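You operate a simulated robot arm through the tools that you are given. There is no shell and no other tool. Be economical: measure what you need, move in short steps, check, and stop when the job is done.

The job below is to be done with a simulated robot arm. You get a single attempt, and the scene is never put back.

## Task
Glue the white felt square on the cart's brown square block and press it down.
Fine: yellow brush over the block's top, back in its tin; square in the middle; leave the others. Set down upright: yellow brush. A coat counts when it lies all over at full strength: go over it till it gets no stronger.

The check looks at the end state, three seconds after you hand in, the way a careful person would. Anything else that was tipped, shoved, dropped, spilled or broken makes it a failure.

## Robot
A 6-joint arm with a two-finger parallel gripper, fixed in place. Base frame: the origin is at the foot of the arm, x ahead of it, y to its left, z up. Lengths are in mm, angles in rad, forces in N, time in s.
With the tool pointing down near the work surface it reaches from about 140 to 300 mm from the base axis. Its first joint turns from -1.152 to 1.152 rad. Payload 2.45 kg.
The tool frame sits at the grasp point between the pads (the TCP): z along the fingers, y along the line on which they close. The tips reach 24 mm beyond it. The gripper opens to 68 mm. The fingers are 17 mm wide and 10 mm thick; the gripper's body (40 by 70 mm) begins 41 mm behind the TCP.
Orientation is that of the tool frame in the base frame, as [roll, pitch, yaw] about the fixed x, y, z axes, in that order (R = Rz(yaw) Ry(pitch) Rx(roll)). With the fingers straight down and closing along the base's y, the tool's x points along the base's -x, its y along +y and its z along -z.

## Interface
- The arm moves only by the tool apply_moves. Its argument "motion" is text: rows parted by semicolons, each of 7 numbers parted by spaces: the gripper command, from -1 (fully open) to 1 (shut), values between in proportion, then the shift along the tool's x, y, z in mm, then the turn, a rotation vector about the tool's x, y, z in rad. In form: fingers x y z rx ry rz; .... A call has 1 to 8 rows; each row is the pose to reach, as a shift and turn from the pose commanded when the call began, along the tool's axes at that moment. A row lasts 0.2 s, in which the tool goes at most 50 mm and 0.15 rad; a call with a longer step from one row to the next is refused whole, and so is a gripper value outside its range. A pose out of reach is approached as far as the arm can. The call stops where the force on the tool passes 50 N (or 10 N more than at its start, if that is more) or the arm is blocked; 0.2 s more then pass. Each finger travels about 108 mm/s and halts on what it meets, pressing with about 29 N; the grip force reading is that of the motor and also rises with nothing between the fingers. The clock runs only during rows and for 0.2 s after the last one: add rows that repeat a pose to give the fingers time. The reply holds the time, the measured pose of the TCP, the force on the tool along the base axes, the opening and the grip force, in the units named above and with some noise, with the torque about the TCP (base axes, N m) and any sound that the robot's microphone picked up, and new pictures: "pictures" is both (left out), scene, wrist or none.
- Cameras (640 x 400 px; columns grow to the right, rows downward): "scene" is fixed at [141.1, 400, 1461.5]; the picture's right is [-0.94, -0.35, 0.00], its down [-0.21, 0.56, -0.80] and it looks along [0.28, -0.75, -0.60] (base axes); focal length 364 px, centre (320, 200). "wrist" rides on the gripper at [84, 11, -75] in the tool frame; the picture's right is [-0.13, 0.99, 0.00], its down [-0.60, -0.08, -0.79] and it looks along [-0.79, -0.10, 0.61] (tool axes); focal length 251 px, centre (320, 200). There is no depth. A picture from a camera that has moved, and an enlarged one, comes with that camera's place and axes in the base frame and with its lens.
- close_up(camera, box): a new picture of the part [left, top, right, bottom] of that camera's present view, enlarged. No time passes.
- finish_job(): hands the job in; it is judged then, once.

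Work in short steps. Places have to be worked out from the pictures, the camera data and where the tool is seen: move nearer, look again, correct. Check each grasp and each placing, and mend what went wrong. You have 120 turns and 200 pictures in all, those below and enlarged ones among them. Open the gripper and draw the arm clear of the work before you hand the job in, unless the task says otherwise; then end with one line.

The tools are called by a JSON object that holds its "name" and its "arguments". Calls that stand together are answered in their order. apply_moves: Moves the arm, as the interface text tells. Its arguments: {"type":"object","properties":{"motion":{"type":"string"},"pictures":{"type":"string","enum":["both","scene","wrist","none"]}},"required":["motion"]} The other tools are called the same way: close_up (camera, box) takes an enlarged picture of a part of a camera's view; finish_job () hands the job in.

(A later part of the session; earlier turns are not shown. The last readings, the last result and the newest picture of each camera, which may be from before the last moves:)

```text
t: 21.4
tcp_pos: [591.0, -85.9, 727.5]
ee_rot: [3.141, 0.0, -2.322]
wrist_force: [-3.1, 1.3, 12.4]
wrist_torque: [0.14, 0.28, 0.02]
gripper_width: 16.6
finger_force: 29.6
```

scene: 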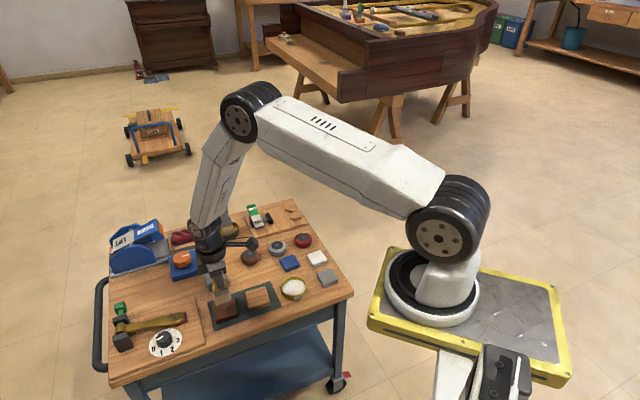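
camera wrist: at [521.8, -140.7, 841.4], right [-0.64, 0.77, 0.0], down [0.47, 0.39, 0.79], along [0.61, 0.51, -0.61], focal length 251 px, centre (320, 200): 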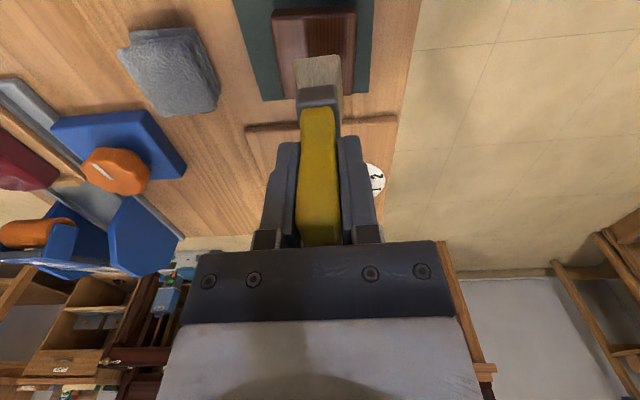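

12 N contact. I stroke the middle lane back and forth at this height.

{"name": "apply_moves", "arguments": {"motion": "1 -4 0 0 0 0 0; 1 -8 0 0 0 0 0; 1 0 0 0 0 0 0; 1 8 0 0 0 0 0; 1 0 0 0 0 0 0", "pictures": "none"}}

{"name": "close_up", "arguments": {"camera": "scene", "box": [215, 280, 263, 320]}}

{"name": "close_up", "arguments": {"camera": "wrist", "box": [250, 0, 400, 110]}}

```text
t: 22.6
tcp_pos: [589.0, -86.0, 727.8]
ee_rot: [3.14, -0.001, -2.32]
wrist_force: [-3.8, -7.9, 17.7]
wrist_torque: [-0.5, 0.31, 0.03]
gripper_width: 16.8
finger_force: 28.9
```

```text
10.00 times, centred on (239, 300) of scene
camera zoom: at [140.7, 399.9, 1461.6], right [-0.94, -0.35, 0.0], down [-0.21, 0.56, -0.8], along [0.28, -0.75, -0.6], focal length 3639 px, centre (1130, -800)
```

zoom: 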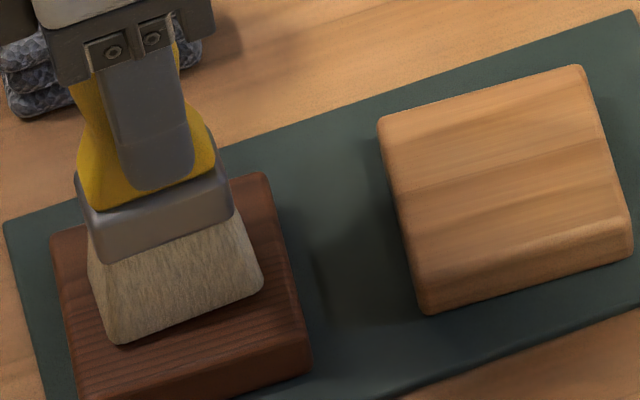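

```text
3.64 times, centred on (325, 55) of wrist
camera zoom: at [523.8, -141.7, 802.2], right [-0.64, 0.77, 0.0], down [0.47, 0.39, 0.79], along [0.61, 0.5, -0.61], focal length 914 px, centre (302, 727)
```

zoom: 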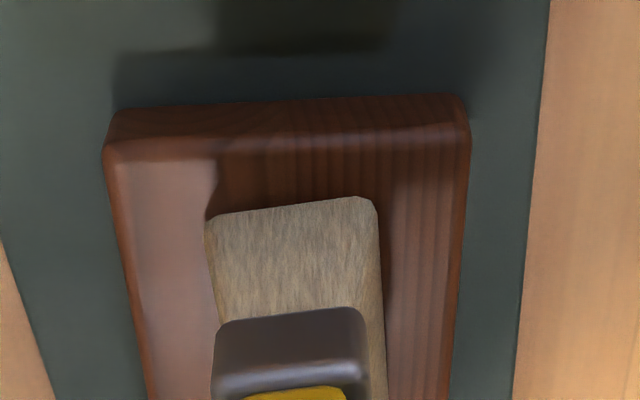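

Still no coat, so the brush seems to carry no glue yet. I'll lift and carry it back over the tin for a dip.

{"name": "apply_moves", "arguments": {"motion": "1 0 0 -20 0 0 0; 1 0 0 -45 0 0 0; 1 40 0 -45 0 0 0; 1 80 0 -45 0 0 0; 1 120 0 -45 0 0 0; 1 160 0 -45 0 0 0; 1 190 0 -45 0 0 0; 1 190 0 -45 0 0 0", "pictures": "wrist"}}

{"name": "close_up", "arguments": {"camera": "scene", "box": [200, 260, 320, 340]}}

```text
t: 24.4
tcp_pos: [461.7, -225.6, 772.9]
ee_rot: [-3.14, 0.001, -2.322]
wrist_force: [-0.6, 0.4, 0.2]
wrist_torque: [-0.02, -0.01, -0.01]
gripper_width: 17.0
finger_force: 29.2
camera wrist: at [394.6, -281.1, 847.3], right [-0.64, 0.77, 0.0], down [0.47, 0.39, 0.79], along [0.61, 0.51, -0.61], focal length 251 px, centre (320, 200)
```

wrist: 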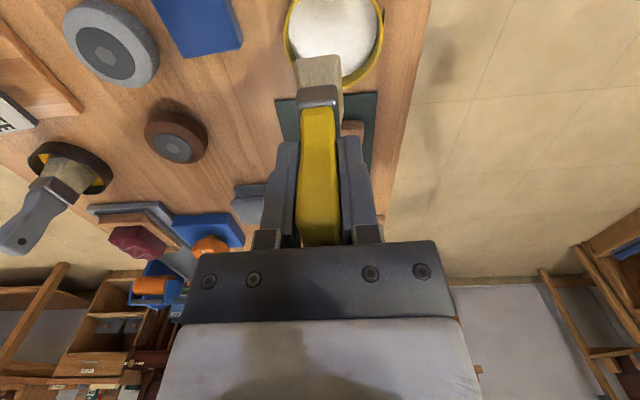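

```text
5.00 times, centred on (260, 300) of scene
camera zoom: at [141.1, 400.0, 1461.5], right [-0.94, -0.35, 0.0], down [-0.21, 0.56, -0.8], along [0.28, -0.75, -0.6], focal length 1820 px, centre (620, -300)
```

zoom: 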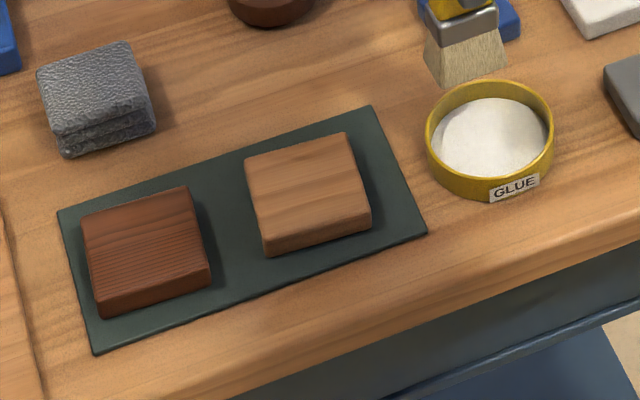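

The block is still bare and undisturbed. I'll shift 9.6/12.6 mm to be over the tin's centre and dip down carefully.

{"name": "apply_moves", "arguments": {"motion": "1 9.6 12.6 0 0 0 0; 1 9.6 12.6 0 0 0 0; 1 9.6 12.6 20 0 0 0; 1 9.6 12.6 38 0 0 0; 1 9.6 12.6 50 0 0 0; 1 9.6 12.6 56 0 0 0; 1 9.6 12.6 56 0 0 0"}}

{"name": "close_up", "arguments": {"camera": "scene", "box": [260, 250, 332, 310]}}

```text
t: 26.0
tcp_pos: [445.0, -223.4, 716.7]
ee_rot: [3.14, 0.001, -2.322]
wrist_force: [-1.1, -0.6, -1.2]
wrist_torque: [0.02, -0.03, -0.01]
gripper_width: 16.8
finger_force: 29.5
camera wrist: at [378.6, -278.6, 790.9], right [-0.64, 0.77, 0.0], down [0.47, 0.39, 0.79], along [0.61, 0.51, -0.61], focal length 251 px, centre (320, 200)
```

scene: 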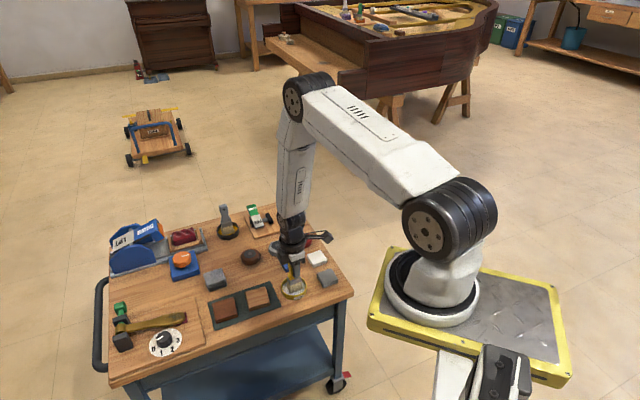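
wrist: 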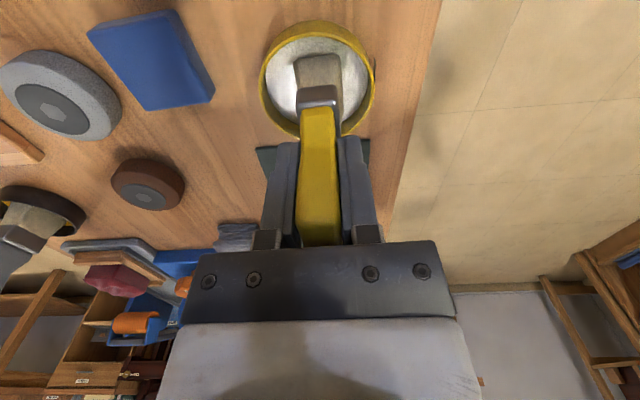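

```text
6.67 times, centred on (296, 280) of scene
camera zoom: at [141.1, 400.0, 1461.5], right [-0.94, -0.35, 0.0], down [-0.21, 0.56, -0.8], along [0.28, -0.75, -0.6], focal length 2426 px, centre (480, -333)
```

zoom: 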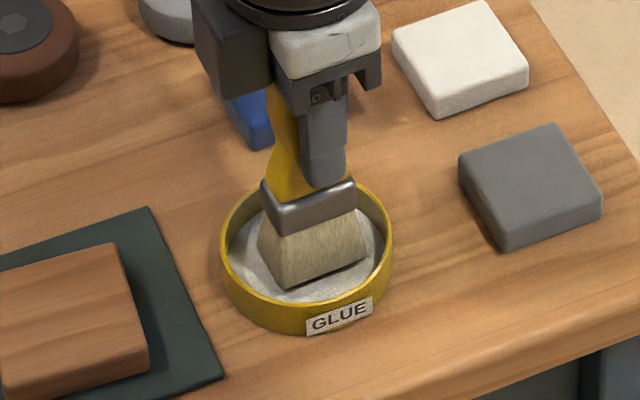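

The bristles hover at the glue surface. I'll lower 5 mm more into the glue and watch the force.

{"name": "apply_moves", "arguments": {"motion": "1 0 0 2 0 0 0; 1 0 0 3.5 0 0 0; 1 0 0 5 0 0 0; 1 0 0 5 0 0 0", "pictures": "none"}}

{"name": "close_up", "arguments": {"camera": "scene", "box": [270, 262, 318, 302]}}

```text
t: 27.0
tcp_pos: [445.1, -223.6, 711.5]
ee_rot: [-3.141, 0.0, -2.321]
wrist_force: [-3.1, 2.8, 12.9]
wrist_torque: [0.34, 0.04, -0.01]
gripper_width: 16.6
finger_force: 28.9
```

```text
10.00 times, centred on (294, 282) of scene
camera zoom: at [140.9, 400.1, 1461.5], right [-0.94, -0.35, 0.0], down [-0.21, 0.56, -0.8], along [0.28, -0.75, -0.6], focal length 3639 px, centre (580, -620)
```

zoom: 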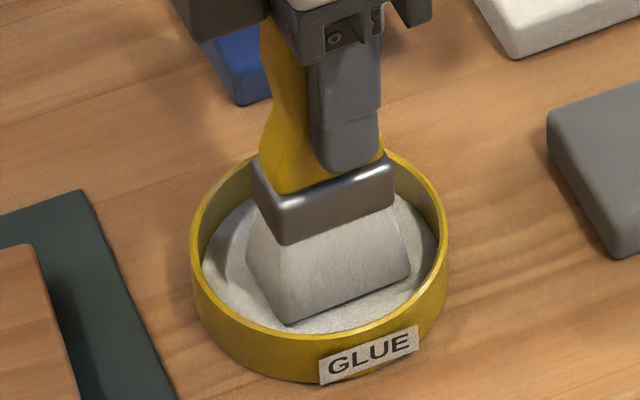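

The bristles turned white, so the brush is loaded. I'll lift out and go back over the dark block, stopping 25 mm above it.

{"name": "apply_moves", "arguments": {"motion": "1 0 0 -20 0 0 0; 1 0 0 -45 0 0 0; 1 -45 -3 -50 0 0 0; 1 -90 -6 -50 0 0 0; 1 -135 -9 -50 0 0 0; 1 -180 -11 -50 0 0 0; 1 -199.6 -12 -46 0 0 0; 1 -199.6 -12 -40 0 0 0", "pictures": "none"}}

{"name": "close_up", "arguments": {"camera": "scene", "box": [200, 260, 320, 340]}}

```text
t: 28.8
tcp_pos: [590.6, -84.8, 751.0]
ee_rot: [3.141, 0.0, -2.32]
wrist_force: [0.0, -0.6, -0.4]
wrist_torque: [-0.02, 0.01, -0.04]
gripper_width: 16.9
finger_force: 29.1
```

```text
5.00 times, centred on (260, 300) of scene
camera zoom: at [141.1, 400.0, 1461.5], right [-0.94, -0.35, 0.0], down [-0.21, 0.56, -0.8], along [0.28, -0.75, -0.6], focal length 1820 px, centre (620, -300)
```

zoom: 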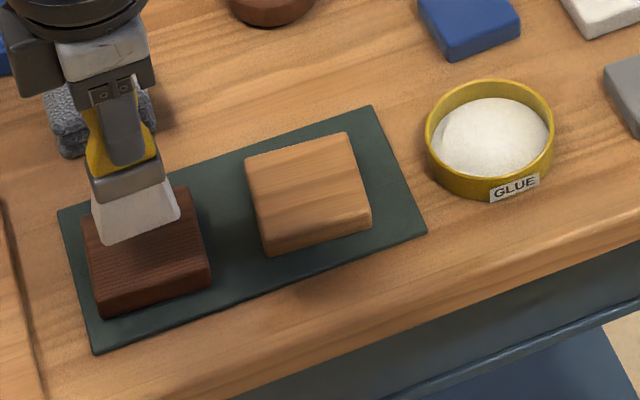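

The brush is white and above the block. I'll descend to light contact and make the first middle-lane stroke.

{"name": "apply_moves", "arguments": {"motion": "1 0 0 12 0 0 0; 1 0 0 20 0 0 0; 1 0 0 23.7 0 0 0; 1 -6 0 23.7 0 0 0; 1 -12 0 23.7 0 0 0; 1 -2 0 23.7 0 0 0; 1 10 0 23.7 0 0 0; 1 12 0 23.7 0 0 0", "pictures": "none"}}

{"name": "close_up", "arguments": {"camera": "scene", "box": [210, 280, 270, 330]}}

```text
t: 30.6
tcp_pos: [582.4, -94.0, 727.0]
ee_rot: [-3.14, 0.004, -2.321]
wrist_force: [2.8, 2.6, 9.3]
wrist_torque: [0.22, -0.26, 0.01]
gripper_width: 16.5
finger_force: 28.7
```

```text
8.00 times, centred on (240, 305) of scene
camera zoom: at [141.0, 400.1, 1461.5], right [-0.94, -0.35, 0.0], down [-0.21, 0.56, -0.8], along [0.28, -0.75, -0.6], focal length 2911 px, centre (960, -640)
```

zoom: 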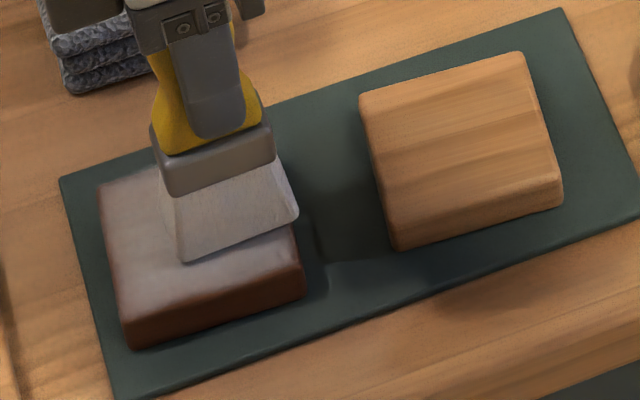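

A white coat is appearing. Now the side lanes: first tool +y, then back.

{"name": "apply_moves", "arguments": {"motion": "1 0 8 0 0 0 0; 1 0 16 0 0 0 0; 1 -12 16 0 0 0 0; 1 -25 16 0 0 0 0; 1 -12 16 0 0 0 0; 1 0 16 0 0 0 0; 1 0 8 0 0 0 0; 1 0 0 0 0 0 0", "pictures": "none"}}

{"name": "apply_moves", "arguments": {"motion": "1 0 -8 0 0 0 0; 1 0 -16 0 0 0 0; 1 -12 -16 0 0 0 0; 1 -25 -16 0 0 0 0; 1 -12 -16 0 0 0 0; 1 0 -16 0 0 0 0; 1 0 -8 0 0 0 0; 1 0 0 0 0 0 0", "pictures": "none"}}

{"name": "close_up", "arguments": {"camera": "scene", "box": [210, 280, 270, 330]}}

```text
t: 32.4
tcp_pos: [581.1, -94.7, 726.7]
ee_rot: [3.138, -0.001, -2.321]
wrist_force: [-4.7, 3.9, 14.2]
wrist_torque: [0.35, 0.25, 0.03]
gripper_width: 16.7
finger_force: 29.2
```

```text
t: 34.2
tcp_pos: [583.3, -96.3, 727.3]
ee_rot: [-3.14, 0.002, -2.322]
wrist_force: [3.7, -5.5, 12.8]
wrist_torque: [-0.36, -0.27, -0.04]
gripper_width: 16.6
finger_force: 29.2
```

```text
8.00 times, centred on (240, 305) of scene
camera zoom: at [140.9, 399.9, 1461.5], right [-0.94, -0.35, 0.0], down [-0.21, 0.56, -0.8], along [0.28, -0.75, -0.6], focal length 2911 px, centre (960, -640)
```

zoom: 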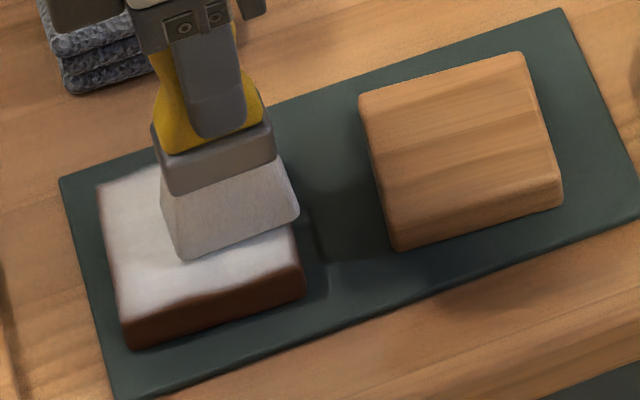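

Strong coat; a thin band at the camera-side edge is weaker. Second full round, going slightly wider.

{"name": "apply_moves", "arguments": {"motion": "1 2 10 0 0 0 0; 1 2 20 0 0 0 0; 1 -12 20 0 0 0 0; 1 -27 20 0 0 0 0; 1 -12 20 0 0 0 0; 1 2 20 0 0 0 0; 1 2 10 0 0 0 0; 1 0 0 0 0 0 0", "pictures": "none"}}

{"name": "apply_moves", "arguments": {"motion": "1 -14 0 0 0 0 0; 1 -27 0 0 0 0 0; 1 -27 -9 0 0 0 0; 1 -27 -19 0 0 0 0; 1 -12 -19 0 0 0 0; 1 2 -19 0 0 0 0; 1 2 -9 0 0 0 0; 1 0 0 0 0 0 0", "pictures": "none"}}

{"name": "close_up", "arguments": {"camera": "scene", "box": [210, 280, 270, 330]}}

```text
t: 36.0
tcp_pos: [580.2, -93.8, 727.9]
ee_rot: [3.138, -0.001, -2.32]
wrist_force: [-5.8, 3.7, 20.4]
wrist_torque: [0.37, 0.38, 0.05]
gripper_width: 17.0
finger_force: 29.0
```

```text
t: 37.8
tcp_pos: [580.7, -93.6, 727.3]
ee_rot: [-3.141, 0.0, -2.322]
wrist_force: [0.5, -1.2, 3.3]
wrist_torque: [-0.09, -0.11, 0.0]
gripper_width: 16.5
finger_force: 29.2
```

```text
8.00 times, centred on (240, 305) of scene
camera zoom: at [141.1, 400.0, 1461.5], right [-0.94, -0.35, 0.0], down [-0.21, 0.56, -0.8], along [0.28, -0.75, -0.6], focal length 2911 px, centre (960, -640)
```

zoom: 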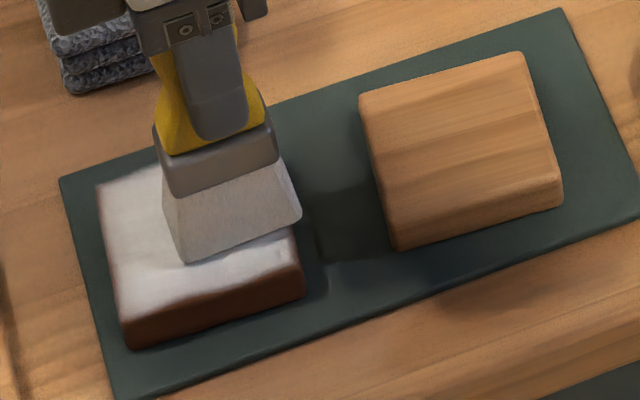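

I'll lift and back away to inspect the whole top.

{"name": "apply_moves", "arguments": {"motion": "1 0 0 -20 0 0 0; 1 0 0 -45 0 0 0; 1 45 0 -45 0 0 0; 1 70 0 -45 0 0 0; 1 70 0 -45 0 0 0", "pictures": "none"}}

{"name": "close_up", "arguments": {"camera": "scene", "box": [215, 290, 251, 320]}}

{"name": "close_up", "arguments": {"camera": "wrist", "box": [220, 0, 420, 160]}}

```text
t: 39.0
tcp_pos: [533.6, -145.4, 772.0]
ee_rot: [-3.139, 0.0, -2.321]
wrist_force: [1.0, 0.1, 0.5]
wrist_torque: [-0.02, 0.01, -0.01]
gripper_width: 17.0
finger_force: 29.0
```

```text
13.33 times, centred on (233, 305) of scene
camera zoom: at [141.2, 400.0, 1461.5], right [-0.94, -0.35, 0.0], down [-0.21, 0.56, -0.8], along [0.28, -0.75, -0.6], focal length 4852 px, centre (1480, -1200)
```

zoom: 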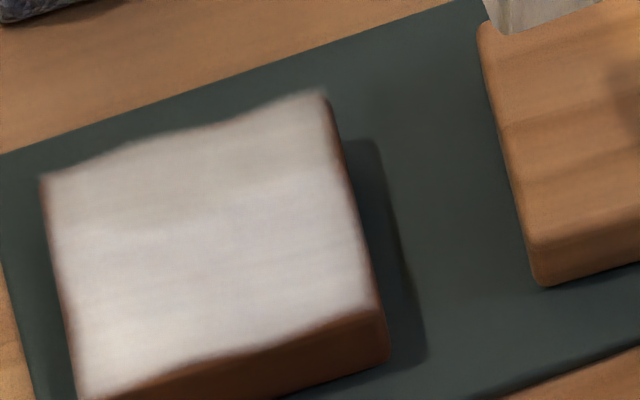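

```text
2.50 times, centred on (320, 80) of wrist
camera zoom: at [467.2, -201.0, 846.0], right [-0.64, 0.77, 0.0], down [0.47, 0.39, 0.79], along [0.61, 0.51, -0.61], focal length 629 px, centre (320, 500)
```

zoom: 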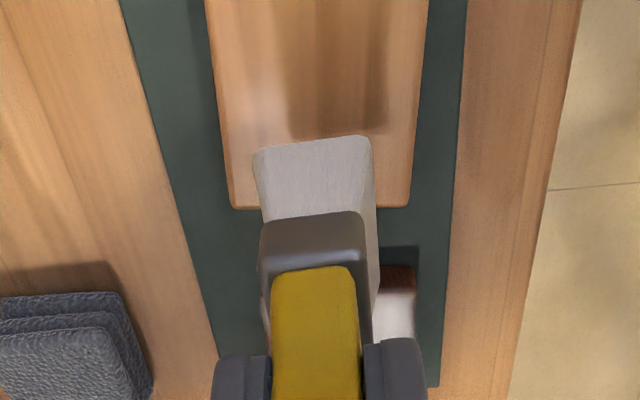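

Coat looks nearly full; the edges toward the tan block seem slightly thinner. One more full round, reaching a little further at the edges.

{"name": "apply_moves", "arguments": {"motion": "1 -35 0 0 0 0 0; 1 -65 0 0 0 0 0; 1 -65 0 20 0 0 0; 1 -65 0 36 0 0 0; 1 -65 0 45.8 0 0 0; 1 -65 10 45.8 0 0 0; 1 -65 20 45.8 0 0 0; 1 -82 20 45.8 0 0 0", "pictures": "none"}}

{"name": "apply_moves", "arguments": {"motion": "1 -16 0 0 0 0 0; 1 -16 -10 0 0 0 0; 1 -16 -20 0 0 0 0; 1 -16 -30 0 0 0 0; 1 -16 -40 0 0 0 0; 1 0 -40 0 0 0 0; 1 18 -40 0 0 0 0; 1 18 -30 0 0 0 0", "pictures": "none"}}

{"name": "apply_moves", "arguments": {"motion": "1 0 10 0 0 0 0; 1 0 20 0 0 0 0; 1 0 30 0 0 0 0; 1 -17 30 0 0 0 0; 1 -34 30 0 0 0 0; 1 -34 12 0 0 0 0; 1 -17 10 0 0 0 0; 1 0 10 0 0 0 0", "pictures": "none"}}

```text
t: 40.8
tcp_pos: [574.2, -71.8, 728.3]
ee_rot: [3.14, 0.0, -2.323]
wrist_force: [-5.6, -6.2, 20.2]
wrist_torque: [-0.53, 0.36, 0.0]
gripper_width: 16.8
finger_force: 29.4
```

```text
t: 42.6
tcp_pos: [586.5, -107.3, 726.7]
ee_rot: [-3.137, 0.0, -2.323]
wrist_force: [3.6, -6.0, 12.7]
wrist_torque: [-0.24, -0.27, -0.03]
gripper_width: 16.6
finger_force: 28.9
```

```text
t: 44.4
tcp_pos: [577.8, -99.0, 727.0]
ee_rot: [-3.139, 0.002, -2.322]
wrist_force: [2.7, 2.9, 7.7]
wrist_torque: [0.35, -0.39, -0.02]
gripper_width: 16.7
finger_force: 28.8
```

Lift and inspect again from the same standoff for comparison.

{"name": "apply_moves", "arguments": {"motion": "1 0 0 -20 0 0 0; 1 0 0 -45 0 0 0; 1 45 0 -45 0 0 0; 1 90 0 -45 0 0 0; 1 115 0 -45 0 0 0; 1 115 0 -45 0 0 0", "pictures": "none"}}

{"name": "close_up", "arguments": {"camera": "scene", "box": [215, 290, 251, 320]}}

{"name": "close_up", "arguments": {"camera": "wrist", "box": [220, 0, 420, 160]}}

```text
t: 45.8
tcp_pos: [498.5, -183.2, 771.0]
ee_rot: [-3.141, -0.001, -2.321]
wrist_force: [0.3, -0.2, -0.7]
wrist_torque: [0.01, -0.04, 0.01]
gripper_width: 16.4
finger_force: 28.7
```

```text
13.33 times, centred on (233, 305) of scene
camera zoom: at [141.2, 400.0, 1461.5], right [-0.94, -0.35, 0.0], down [-0.21, 0.56, -0.8], along [0.28, -0.75, -0.6], focal length 4852 px, centre (1480, -1200)
```

zoom: 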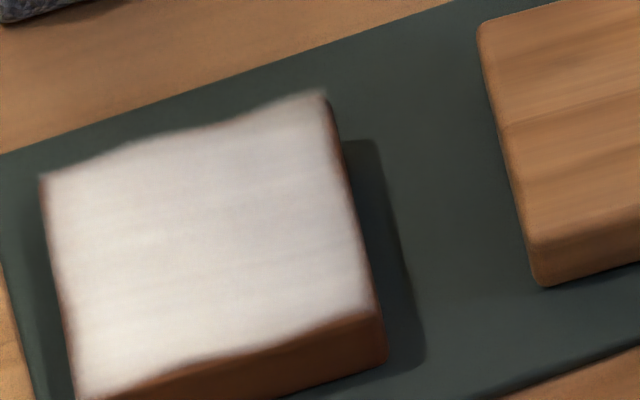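

```text
2.50 times, centred on (320, 80) of wrist
camera zoom: at [432.2, -238.3, 845.8], right [-0.64, 0.77, 0.0], down [0.47, 0.39, 0.79], along [0.61, 0.51, -0.61], focal length 629 px, centre (320, 500)
```

zoom: 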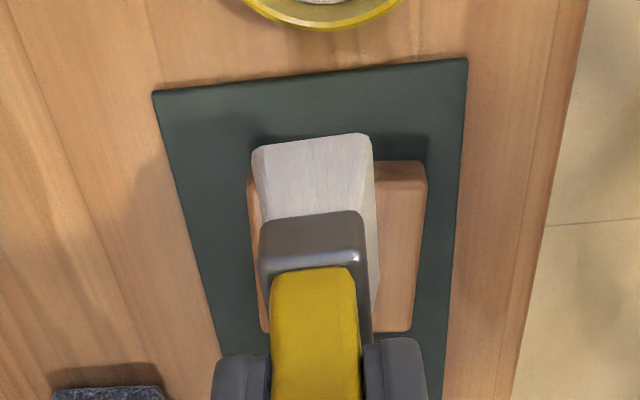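

The coat is brighter, though the shadow also moved. One more full round, then compare from this same standoff.

{"name": "apply_moves", "arguments": {"motion": "1 -40 0 0 0 0 0; 1 -80 0 0 0 0 0; 1 -118 0 0 0 0 0; 1 -118 0 20 0 0 0; 1 -118 0 36 0 0 0; 1 -118 0 45.3 0 0 0; 1 -133 0 45.3 0 0 0; 1 -148 0 45.3 0 0 0", "pictures": "none"}}

{"name": "apply_moves", "arguments": {"motion": "1 0 10 0 0 0 0; 1 0 20 0 0 0 0; 1 10 20 0 0 0 0; 1 20 20 0 0 0 0; 1 32 20 0 0 0 0; 1 32 10 0 0 0 0; 1 32 0 0 0 0 0; 1 32 -10 0 0 0 0", "pictures": "none"}}

{"name": "apply_moves", "arguments": {"motion": "1 0 -10 0 0 0 0; 1 -11 -10 0 0 0 0; 1 -22 -10 0 0 0 0; 1 -32 -10 0 0 0 0; 1 -32 0 0 0 0 0; 1 -20 4 0 0 0 0; 1 -10 7 0 0 0 0; 1 0 10 0 0 0 0", "pictures": "none"}}

{"name": "apply_moves", "arguments": {"motion": "1 0 0 -20 0 0 0; 1 0 0 -45 0 0 0; 1 45 0 -45 0 0 0; 1 90 0 -45 0 0 0; 1 115 0 -45 0 0 0; 1 115 0 -45 0 0 0", "pictures": "none"}}

{"name": "close_up", "arguments": {"camera": "scene", "box": [215, 290, 251, 320]}}

```text
t: 47.6
tcp_pos: [600.9, -74.3, 727.4]
ee_rot: [3.141, -0.001, -2.319]
wrist_force: [-0.2, -1.1, 2.0]
wrist_torque: [-0.06, 0.03, -0.07]
gripper_width: 16.9
finger_force: 29.7
```

```text
t: 49.4
tcp_pos: [585.6, -104.8, 725.9]
ee_rot: [-3.141, 0.0, -2.322]
wrist_force: [-3.1, 3.2, 9.2]
wrist_torque: [0.35, 0.04, 0.07]
gripper_width: 16.6
finger_force: 29.3
```

```text
t: 51.2
tcp_pos: [579.9, -97.6, 726.6]
ee_rot: [-3.14, 0.002, -2.322]
wrist_force: [2.3, 1.8, 8.1]
wrist_torque: [0.32, -0.34, -0.01]
gripper_width: 16.6
finger_force: 28.6
```

```text
t: 52.6
tcp_pos: [499.4, -182.5, 771.5]
ee_rot: [3.141, 0.0, -2.32]
wrist_force: [0.0, 0.8, -0.4]
wrist_torque: [-0.01, -0.02, 0.01]
gripper_width: 16.4
finger_force: 28.7
```

```text
13.33 times, centred on (233, 305) of scene
camera zoom: at [141.2, 400.0, 1461.5], right [-0.94, -0.35, 0.0], down [-0.21, 0.56, -0.8], along [0.28, -0.75, -0.6], focal length 4852 px, centre (1480, -1200)
```

zoom: 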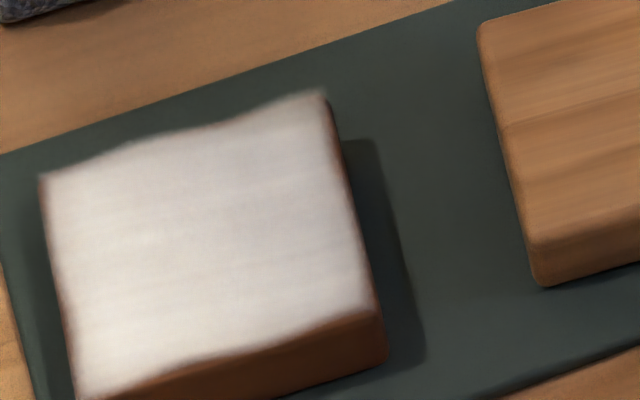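

No change from the last round, so the coat is at full strength and the block hasn't moved. I'll return the brush over the tin and lower it.

{"name": "apply_moves", "arguments": {"motion": "1 33 6 0 0 0 0; 1 66.9 11.4 0 0 0 0; 1 66.9 11.4 0 0 0 0; 1 66.9 11.4 20 0 0 0; 1 66.9 11.4 38 0 0 0; 1 66.9 11.4 50 0 0 0; 1 66.9 11.4 56 0 0 0; 1 66.9 11.4 56 0 0 0"}}

{"name": "close_up", "arguments": {"camera": "scene", "box": [270, 255, 318, 295]}}

```text
t: 54.4
tcp_pos: [446.1, -224.0, 716.0]
ee_rot: [3.141, 0.0, -2.321]
wrist_force: [-0.6, 0.6, -1.0]
wrist_torque: [-0.02, -0.02, 0.04]
gripper_width: 16.6
finger_force: 29.1
camera wrist: at [380.1, -278.9, 790.1], right [-0.64, 0.77, 0.0], down [0.47, 0.39, 0.79], along [0.61, 0.51, -0.61], focal length 251 px, centre (320, 200)
```

scene: 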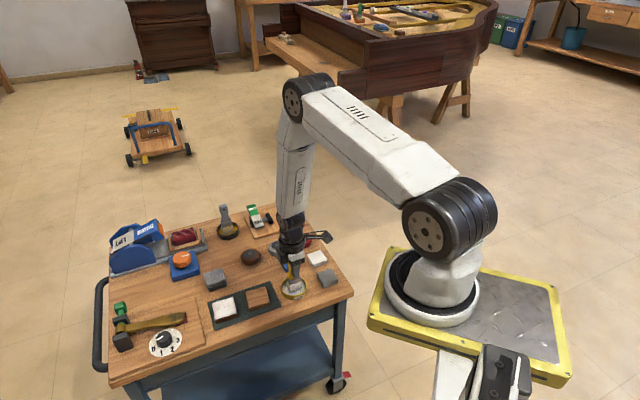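
wrist: 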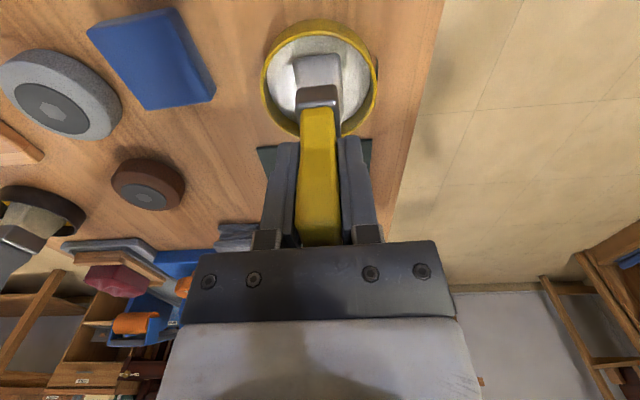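

```text
10.00 times, centred on (294, 275) of scene
camera zoom: at [141.1, 400.0, 1461.5], right [-0.94, -0.35, 0.0], down [-0.21, 0.56, -0.8], along [0.28, -0.75, -0.6], focal length 3639 px, centre (580, -550)
```

zoom: 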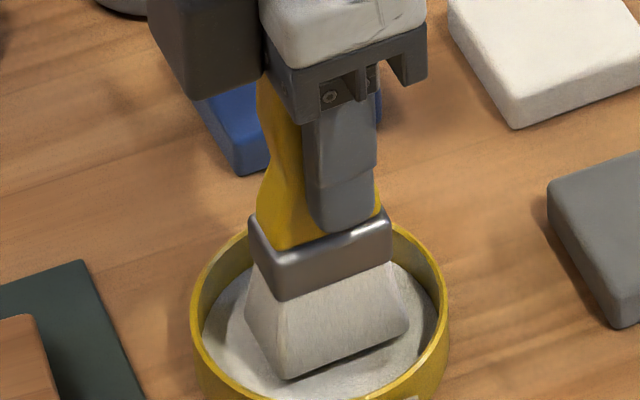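

Well centred in the tin. I'll lower to gentle contact.

{"name": "apply_moves", "arguments": {"motion": "1 0 0 2 0 0 0; 1 0 0 3 0 0 0; 1 0 0 3.8 0 0 0; 1 0 0 3.8 0 0 0", "pictures": "none"}}

```text
t: 55.4
tcp_pos: [446.1, -223.4, 710.4]
ee_rot: [3.141, 0.0, -2.321]
wrist_force: [0.9, 0.5, -0.9]
wrist_torque: [0.01, -0.02, -0.01]
gripper_width: 16.6
finger_force: 29.2
```

{"name": "apply_moves", "arguments": {"motion": "1 0 0 0.8 0 0 0; 1 0 0 1.5 0 0 0; 1 0 0 1.5 0 0 0", "pictures": "none"}}

```text
t: 56.2
tcp_pos: [446.2, -223.4, 711.3]
ee_rot: [-3.141, 0.0, -2.321]
wrist_force: [-2.7, 1.3, 14.6]
wrist_torque: [0.37, 0.04, 0.07]
gripper_width: 16.8
finger_force: 29.3
```

Contact at 15 N: the brush is seated. I'll ease off 0.8 mm and open slowly.

{"name": "apply_moves", "arguments": {"motion": "1 0 0 -0.9 0 0 0; 1 0 0 -0.9 0 0 0; 0.4 0 0 -0.9 0 0 0; 0 0 0 -0.9 0 0 0; -0.5 0 0 -0.9 0 0 0; -1 0 0 -0.9 0 0 0; -1 0 0 -0.9 0 0 0"}}

{"name": "close_up", "arguments": {"camera": "scene", "box": [270, 255, 318, 295]}}

```text
t: 57.8
tcp_pos: [446.4, -224.1, 710.7]
ee_rot: [-3.141, 0.0, -2.322]
wrist_force: [-0.8, 0.2, -0.7]
wrist_torque: [-0.02, 0.04, -0.02]
gripper_width: 68.0
finger_force: 0.0
camera wrist: at [379.7, -278.2, 785.6], right [-0.64, 0.77, 0.0], down [0.47, 0.39, 0.79], along [0.61, 0.51, -0.61], focal length 251 px, centre (320, 200)
```

scene: 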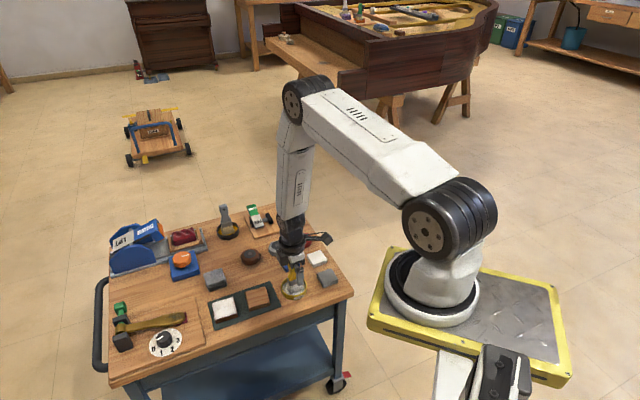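
wrist: 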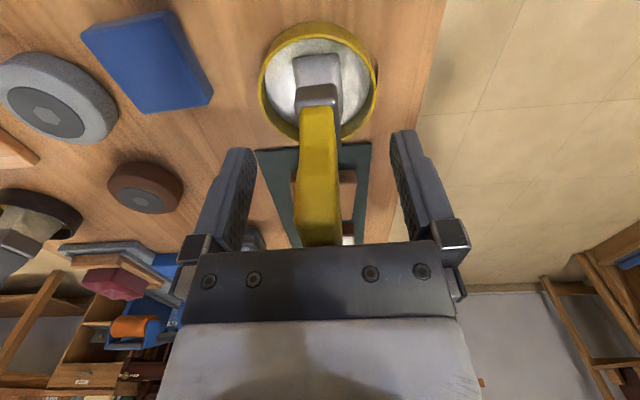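

```text
10.00 times, centred on (294, 275) of scene
camera zoom: at [141.1, 400.0, 1461.5], right [-0.94, -0.35, 0.0], down [-0.21, 0.56, -0.8], along [0.28, -0.75, -0.6], focal length 3639 px, centre (580, -550)
```

zoom: 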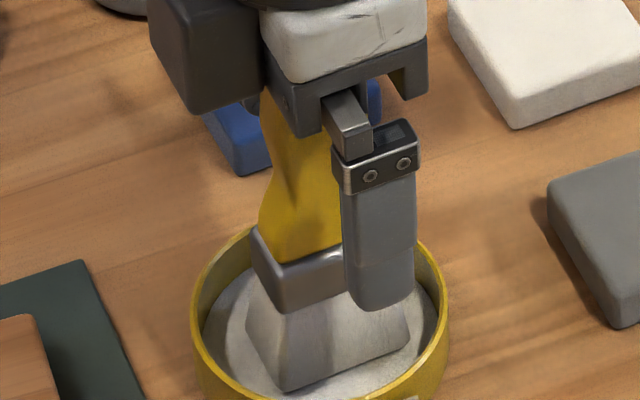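

The brush stands upright on its own. I'll rise straight up clear of it, then look toward the felt.

{"name": "apply_moves", "arguments": {"motion": "-1 0 0 -20 0 0 0; -1 0 0 -50 0 0 0; -1 0 0 -90 0 0 0; -1 40 -15 -90 0 0 0; -1 80 -35 -90 0 0 0; -1 110 -65 -90 0 0 0; -1 110 -65 -90 0 0 0"}}

```text
t: 59.4
tcp_pos: [420.0, -348.5, 800.4]
ee_rot: [-3.14, -0.001, -2.32]
wrist_force: [0.5, 0.2, -0.5]
wrist_torque: [-0.02, 0.0, -0.01]
gripper_width: 68.2
finger_force: 0.1
camera wrist: at [353.4, -403.6, 875.0], right [-0.64, 0.77, 0.0], down [0.47, 0.39, 0.79], along [0.61, 0.51, -0.61], focal length 251 px, centre (320, 200)
```

scene: 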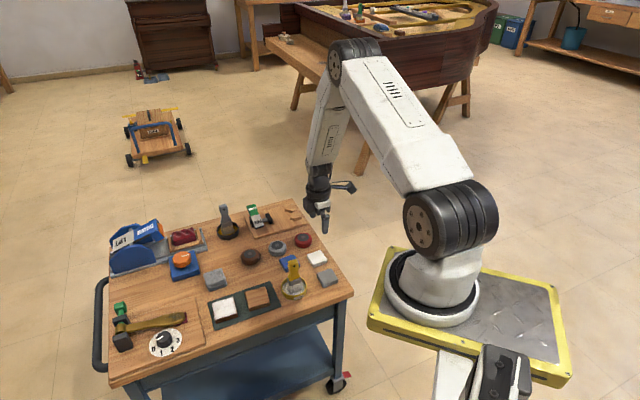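
wrist: 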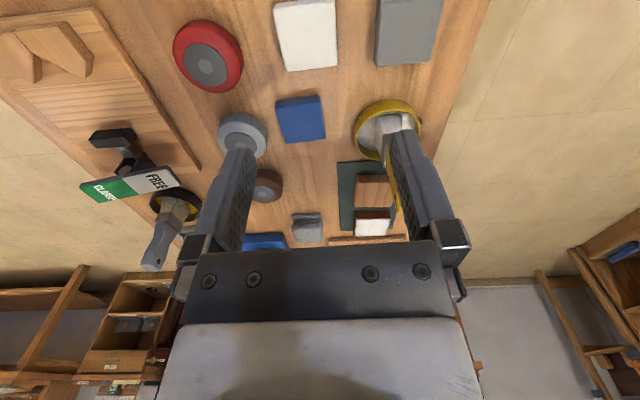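

The felt is at about (430,-354). I'll centre over it and descend for a closer view.

{"name": "apply_moves", "arguments": {"motion": "-1 -3 -11 20 0 0 0; -1 -3 -11 50 0 0 0; -1 -3 -11 80 0 0 0; -1 -3 -11 80 0 0 0"}}

{"name": "close_up", "arguments": {"camera": "wrist", "box": [240, 0, 400, 120]}}

{"name": "close_up", "arguments": {"camera": "scene", "box": [280, 230, 352, 290]}}

```text
t: 60.4
tcp_pos: [427.7, -354.0, 719.8]
ee_rot: [3.141, -0.001, -2.321]
wrist_force: [-0.4, -0.6, -0.2]
wrist_torque: [0.01, 0.0, -0.02]
gripper_width: 67.9
finger_force: 0.1
camera wrist: at [362.1, -408.4, 794.7], right [-0.64, 0.77, 0.0], down [0.47, 0.39, 0.79], along [0.61, 0.51, -0.61], focal length 251 px, centre (320, 200)
```

scene: 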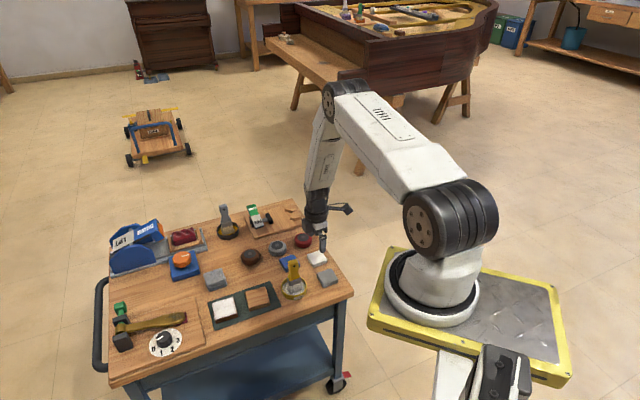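
wrist: 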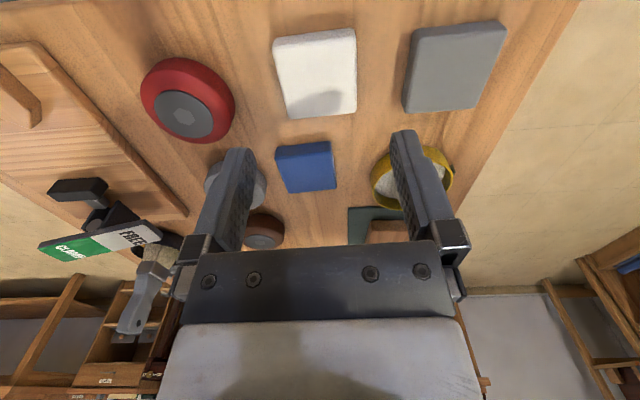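

```text
3.33 times, centred on (320, 60) of wrist
camera zoom: at [362.1, -408.4, 794.7], right [-0.64, 0.77, 0.0], down [0.47, 0.39, 0.79], along [0.61, 0.51, -0.61], focal length 838 px, centre (320, 667)
```

zoom: 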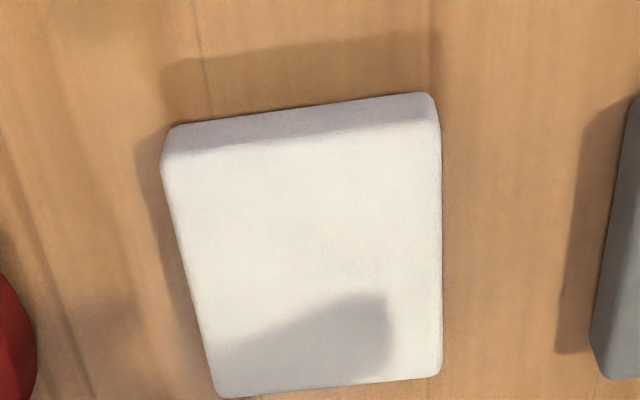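

```text
6.67 times, centred on (316, 260) of scene
camera zoom: at [141.1, 400.0, 1461.5], right [-0.94, -0.35, 0.0], down [-0.21, 0.56, -0.8], along [0.28, -0.75, -0.6], focal length 2426 px, centre (347, -200)
```

zoom: 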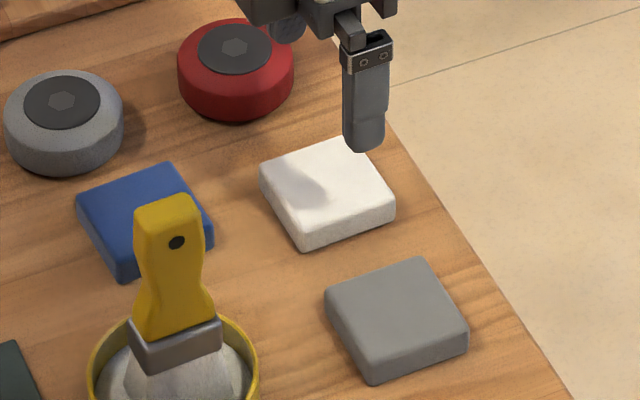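

The felt is aligned with the tool to within about 1° and fits between the fingers. I'll descend 30 mm and measure again to fix its height.

{"name": "apply_moves", "arguments": {"motion": "-1 0 0 15 0 0 0; -1 0 0 30 0 0 0; -1 0 0 30 0 0 0", "pictures": "none"}}

{"name": "close_up", "arguments": {"camera": "wrist", "box": [220, 0, 420, 150]}}

{"name": "close_up", "arguments": {"camera": "scene", "box": [290, 230, 338, 270]}}

```text
t: 61.2
tcp_pos: [428.0, -353.3, 690.5]
ee_rot: [-3.141, -0.001, -2.321]
wrist_force: [0.2, 0.8, -0.2]
wrist_torque: [-0.01, 0.03, -0.03]
gripper_width: 68.0
finger_force: 0.1
```

```text
2.67 times, centred on (320, 75) of wrist
camera zoom: at [362.4, -408.4, 765.2], right [-0.64, 0.77, 0.0], down [0.47, 0.39, 0.79], along [0.61, 0.51, -0.61], focal length 670 px, centre (320, 533)
```

zoom: 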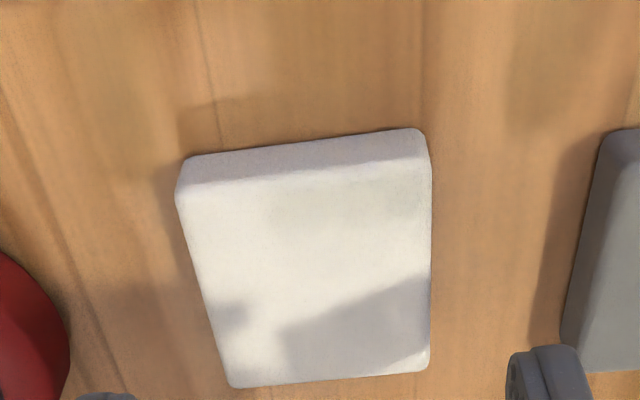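

```text
10.00 times, centred on (314, 250) of scene
camera zoom: at [141.1, 400.0, 1461.5], right [-0.94, -0.35, 0.0], down [-0.21, 0.56, -0.8], along [0.28, -0.75, -0.6], focal length 3639 px, centre (380, -300)
```

zoom: 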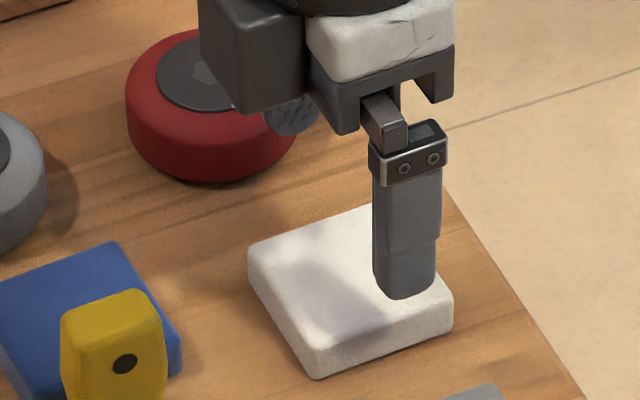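

Two-view scaling puts the felt top at z≈639, side ≈46 mm, about 14 mm thick, centre at tool x+4. I'll shift and descend around it in small steps.

{"name": "apply_moves", "arguments": {"motion": "-1 4 0 0 0 0 0; -1 4 0 12 0 0 0; -1 4 0 22 0 0 0; -1 4 0 30 0 0 0; -1 4 0 30 0 0 0", "pictures": "wrist"}}

{"name": "close_up", "arguments": {"camera": "scene", "box": [290, 230, 338, 270]}}

```text
t: 62.4
tcp_pos: [425.4, -356.3, 661.2]
ee_rot: [-3.141, -0.001, -2.321]
wrist_force: [-0.4, -0.4, 0.2]
wrist_torque: [-0.04, 0.04, -0.01]
gripper_width: 68.0
finger_force: 0.0
camera wrist: at [359.4, -411.3, 735.0], right [-0.64, 0.77, 0.0], down [0.47, 0.39, 0.79], along [0.61, 0.51, -0.61], focal length 251 px, centre (320, 200)
```

wrist: 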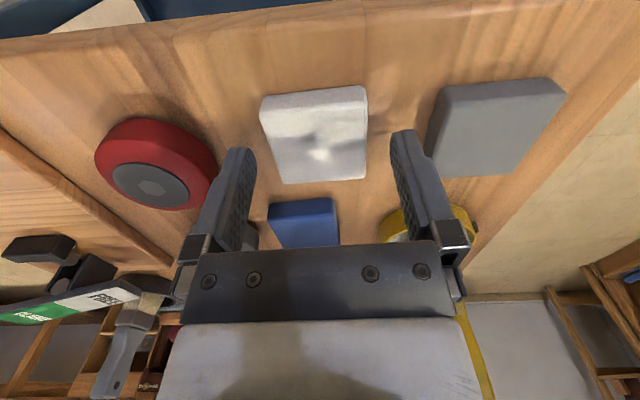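

```text
10.00 times, centred on (314, 250) of scene
camera zoom: at [141.1, 400.0, 1461.5], right [-0.94, -0.35, 0.0], down [-0.21, 0.56, -0.8], along [0.28, -0.75, -0.6], focal length 3639 px, centre (380, -300)
```

zoom: 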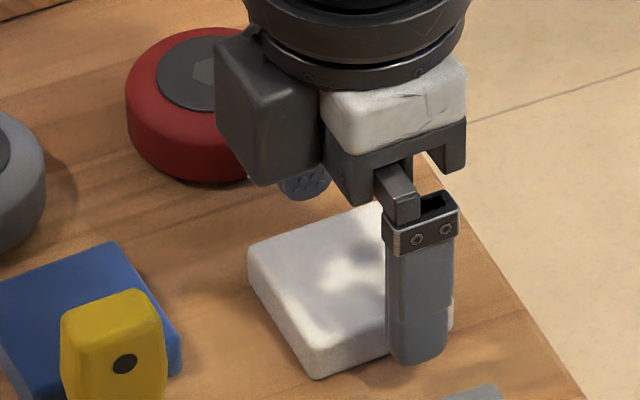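

Fingers straddle the felt. I'll go down another 6 mm, checking for table contact.

{"name": "apply_moves", "arguments": {"motion": "-1 0 0 3 0 0 0; -1 0 0 6 0 0 0; -1 0 0 6 0 0 0", "pictures": "none"}}

{"name": "close_up", "arguments": {"camera": "scene", "box": [300, 240, 336, 270]}}

{"name": "close_up", "arguments": {"camera": "wrist", "box": [220, 60, 420, 210]}}

```text
t: 63.2
tcp_pos: [426.8, -355.0, 654.4]
ee_rot: [3.141, -0.002, -2.321]
wrist_force: [-1.0, -0.5, -0.5]
wrist_torque: [-0.01, -0.02, 0.0]
gripper_width: 68.1
finger_force: 0.1
```

```text
13.33 times, centred on (318, 255) of scene
camera zoom: at [141.1, 400.0, 1461.5], right [-0.94, -0.35, 0.0], down [-0.21, 0.56, -0.8], along [0.28, -0.75, -0.6], focal length 4852 px, centre (347, -533)
```

zoom: 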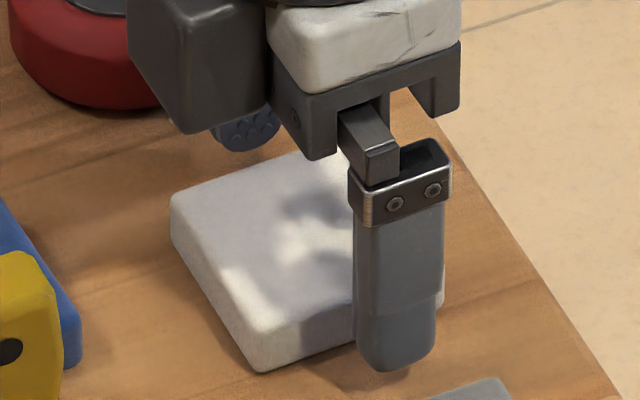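

```text
2.67 times, centred on (320, 135) of wrist
camera zoom: at [359.6, -411.3, 729.2], right [-0.64, 0.77, 0.0], down [0.47, 0.39, 0.79], along [0.61, 0.51, -0.61], focal length 670 px, centre (320, 373)
```

zoom: 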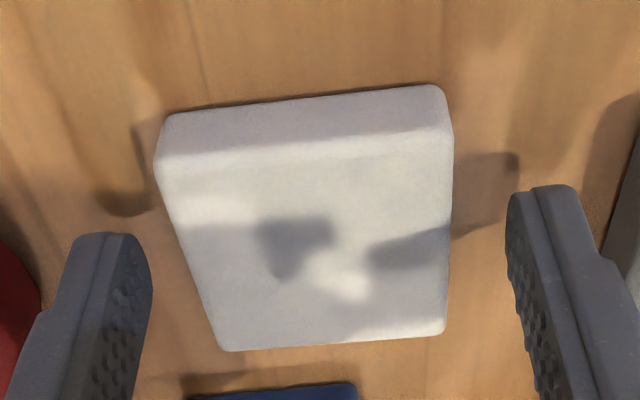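

The felt is centred within about 1.5 mm of the grasp point. Closing the fingers on it.

{"name": "apply_moves", "arguments": {"motion": "-0.7 -1.5 0 1 0 0 0; -0.4 -1.5 0 1 0 0 0; 0 -1.5 0 1 0 0 0; 0.5 -1.5 0 1 0 0 0; 1 -1.5 0 1 0 0 0; 1 -1.5 0 1 0 0 0"}}

```text
t: 64.6
tcp_pos: [425.9, -354.0, 653.2]
ee_rot: [3.141, -0.001, -2.322]
wrist_force: [-0.3, 0.7, 2.2]
wrist_torque: [0.0, -0.06, -0.02]
gripper_width: 48.2
finger_force: 29.1
camera wrist: at [360.4, -410.1, 728.3], right [-0.64, 0.77, 0.0], down [0.47, 0.39, 0.79], along [0.61, 0.51, -0.61], focal length 251 px, centre (320, 200)
```

scene: 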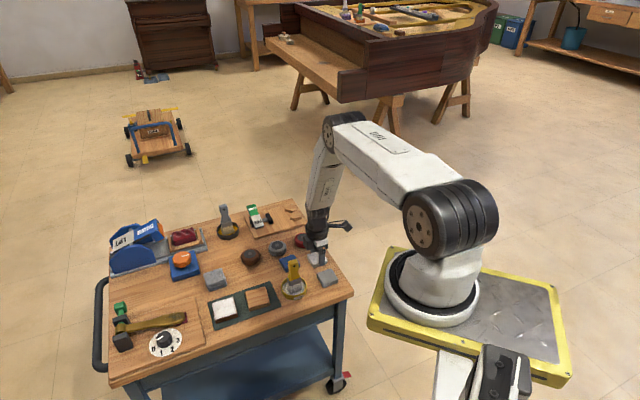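
wrist: 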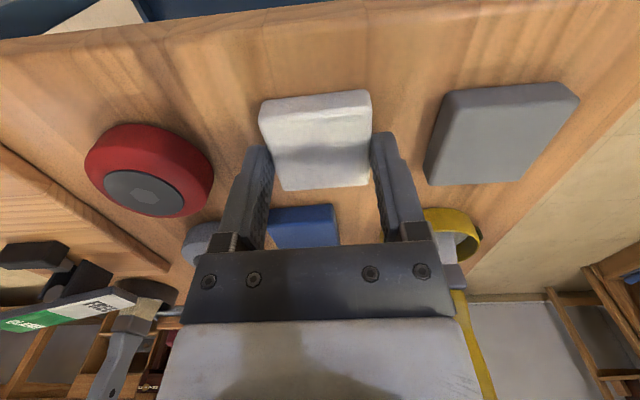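

The felt is held at 48 mm. I'll lift it straight up to z≈810, above the brush's height.

{"name": "apply_moves", "arguments": {"motion": "1 0 0 -10 0 0 0; 1 0 0 -30 0 0 0; 1 0 0 -70 0 0 0; 1 0 0 -115 0 0 0; 1 0 0 -157 0 0 0; 1 0 0 -157 0 0 0"}}

{"name": "close_up", "arguments": {"camera": "wrist", "box": [220, 60, 420, 210]}}

```text
t: 66.0
tcp_pos: [426.7, -355.7, 810.0]
ee_rot: [3.141, 0.001, -2.322]
wrist_force: [0.2, 0.3, -0.1]
wrist_torque: [-0.03, 0.0, -0.01]
gripper_width: 48.2
finger_force: 29.2
camera wrist: at [360.0, -410.7, 884.7], right [-0.64, 0.77, 0.0], down [0.47, 0.39, 0.79], along [0.61, 0.51, -0.61], focal length 251 px, centre (320, 200)
```

scene: 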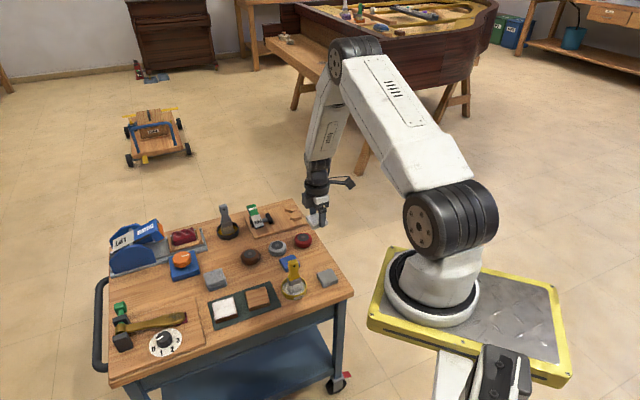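
wrist: 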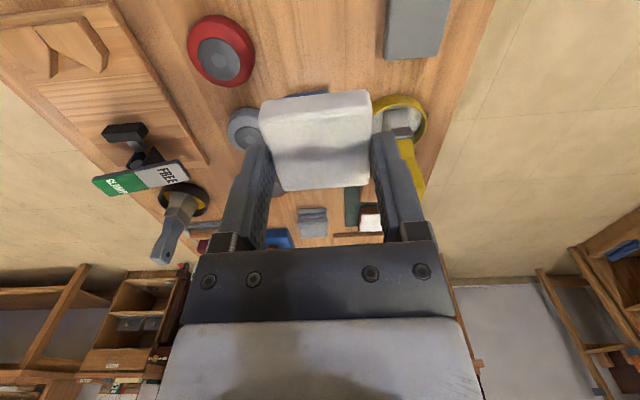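

```text
2.67 times, centred on (320, 135) of wrist
camera zoom: at [360.0, -410.7, 884.7], right [-0.64, 0.77, 0.0], down [0.47, 0.39, 0.79], along [0.61, 0.51, -0.61], focal length 670 px, centre (320, 373)
```

zoom: 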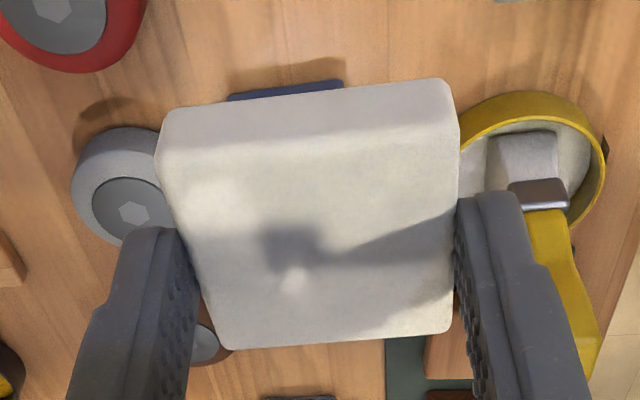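

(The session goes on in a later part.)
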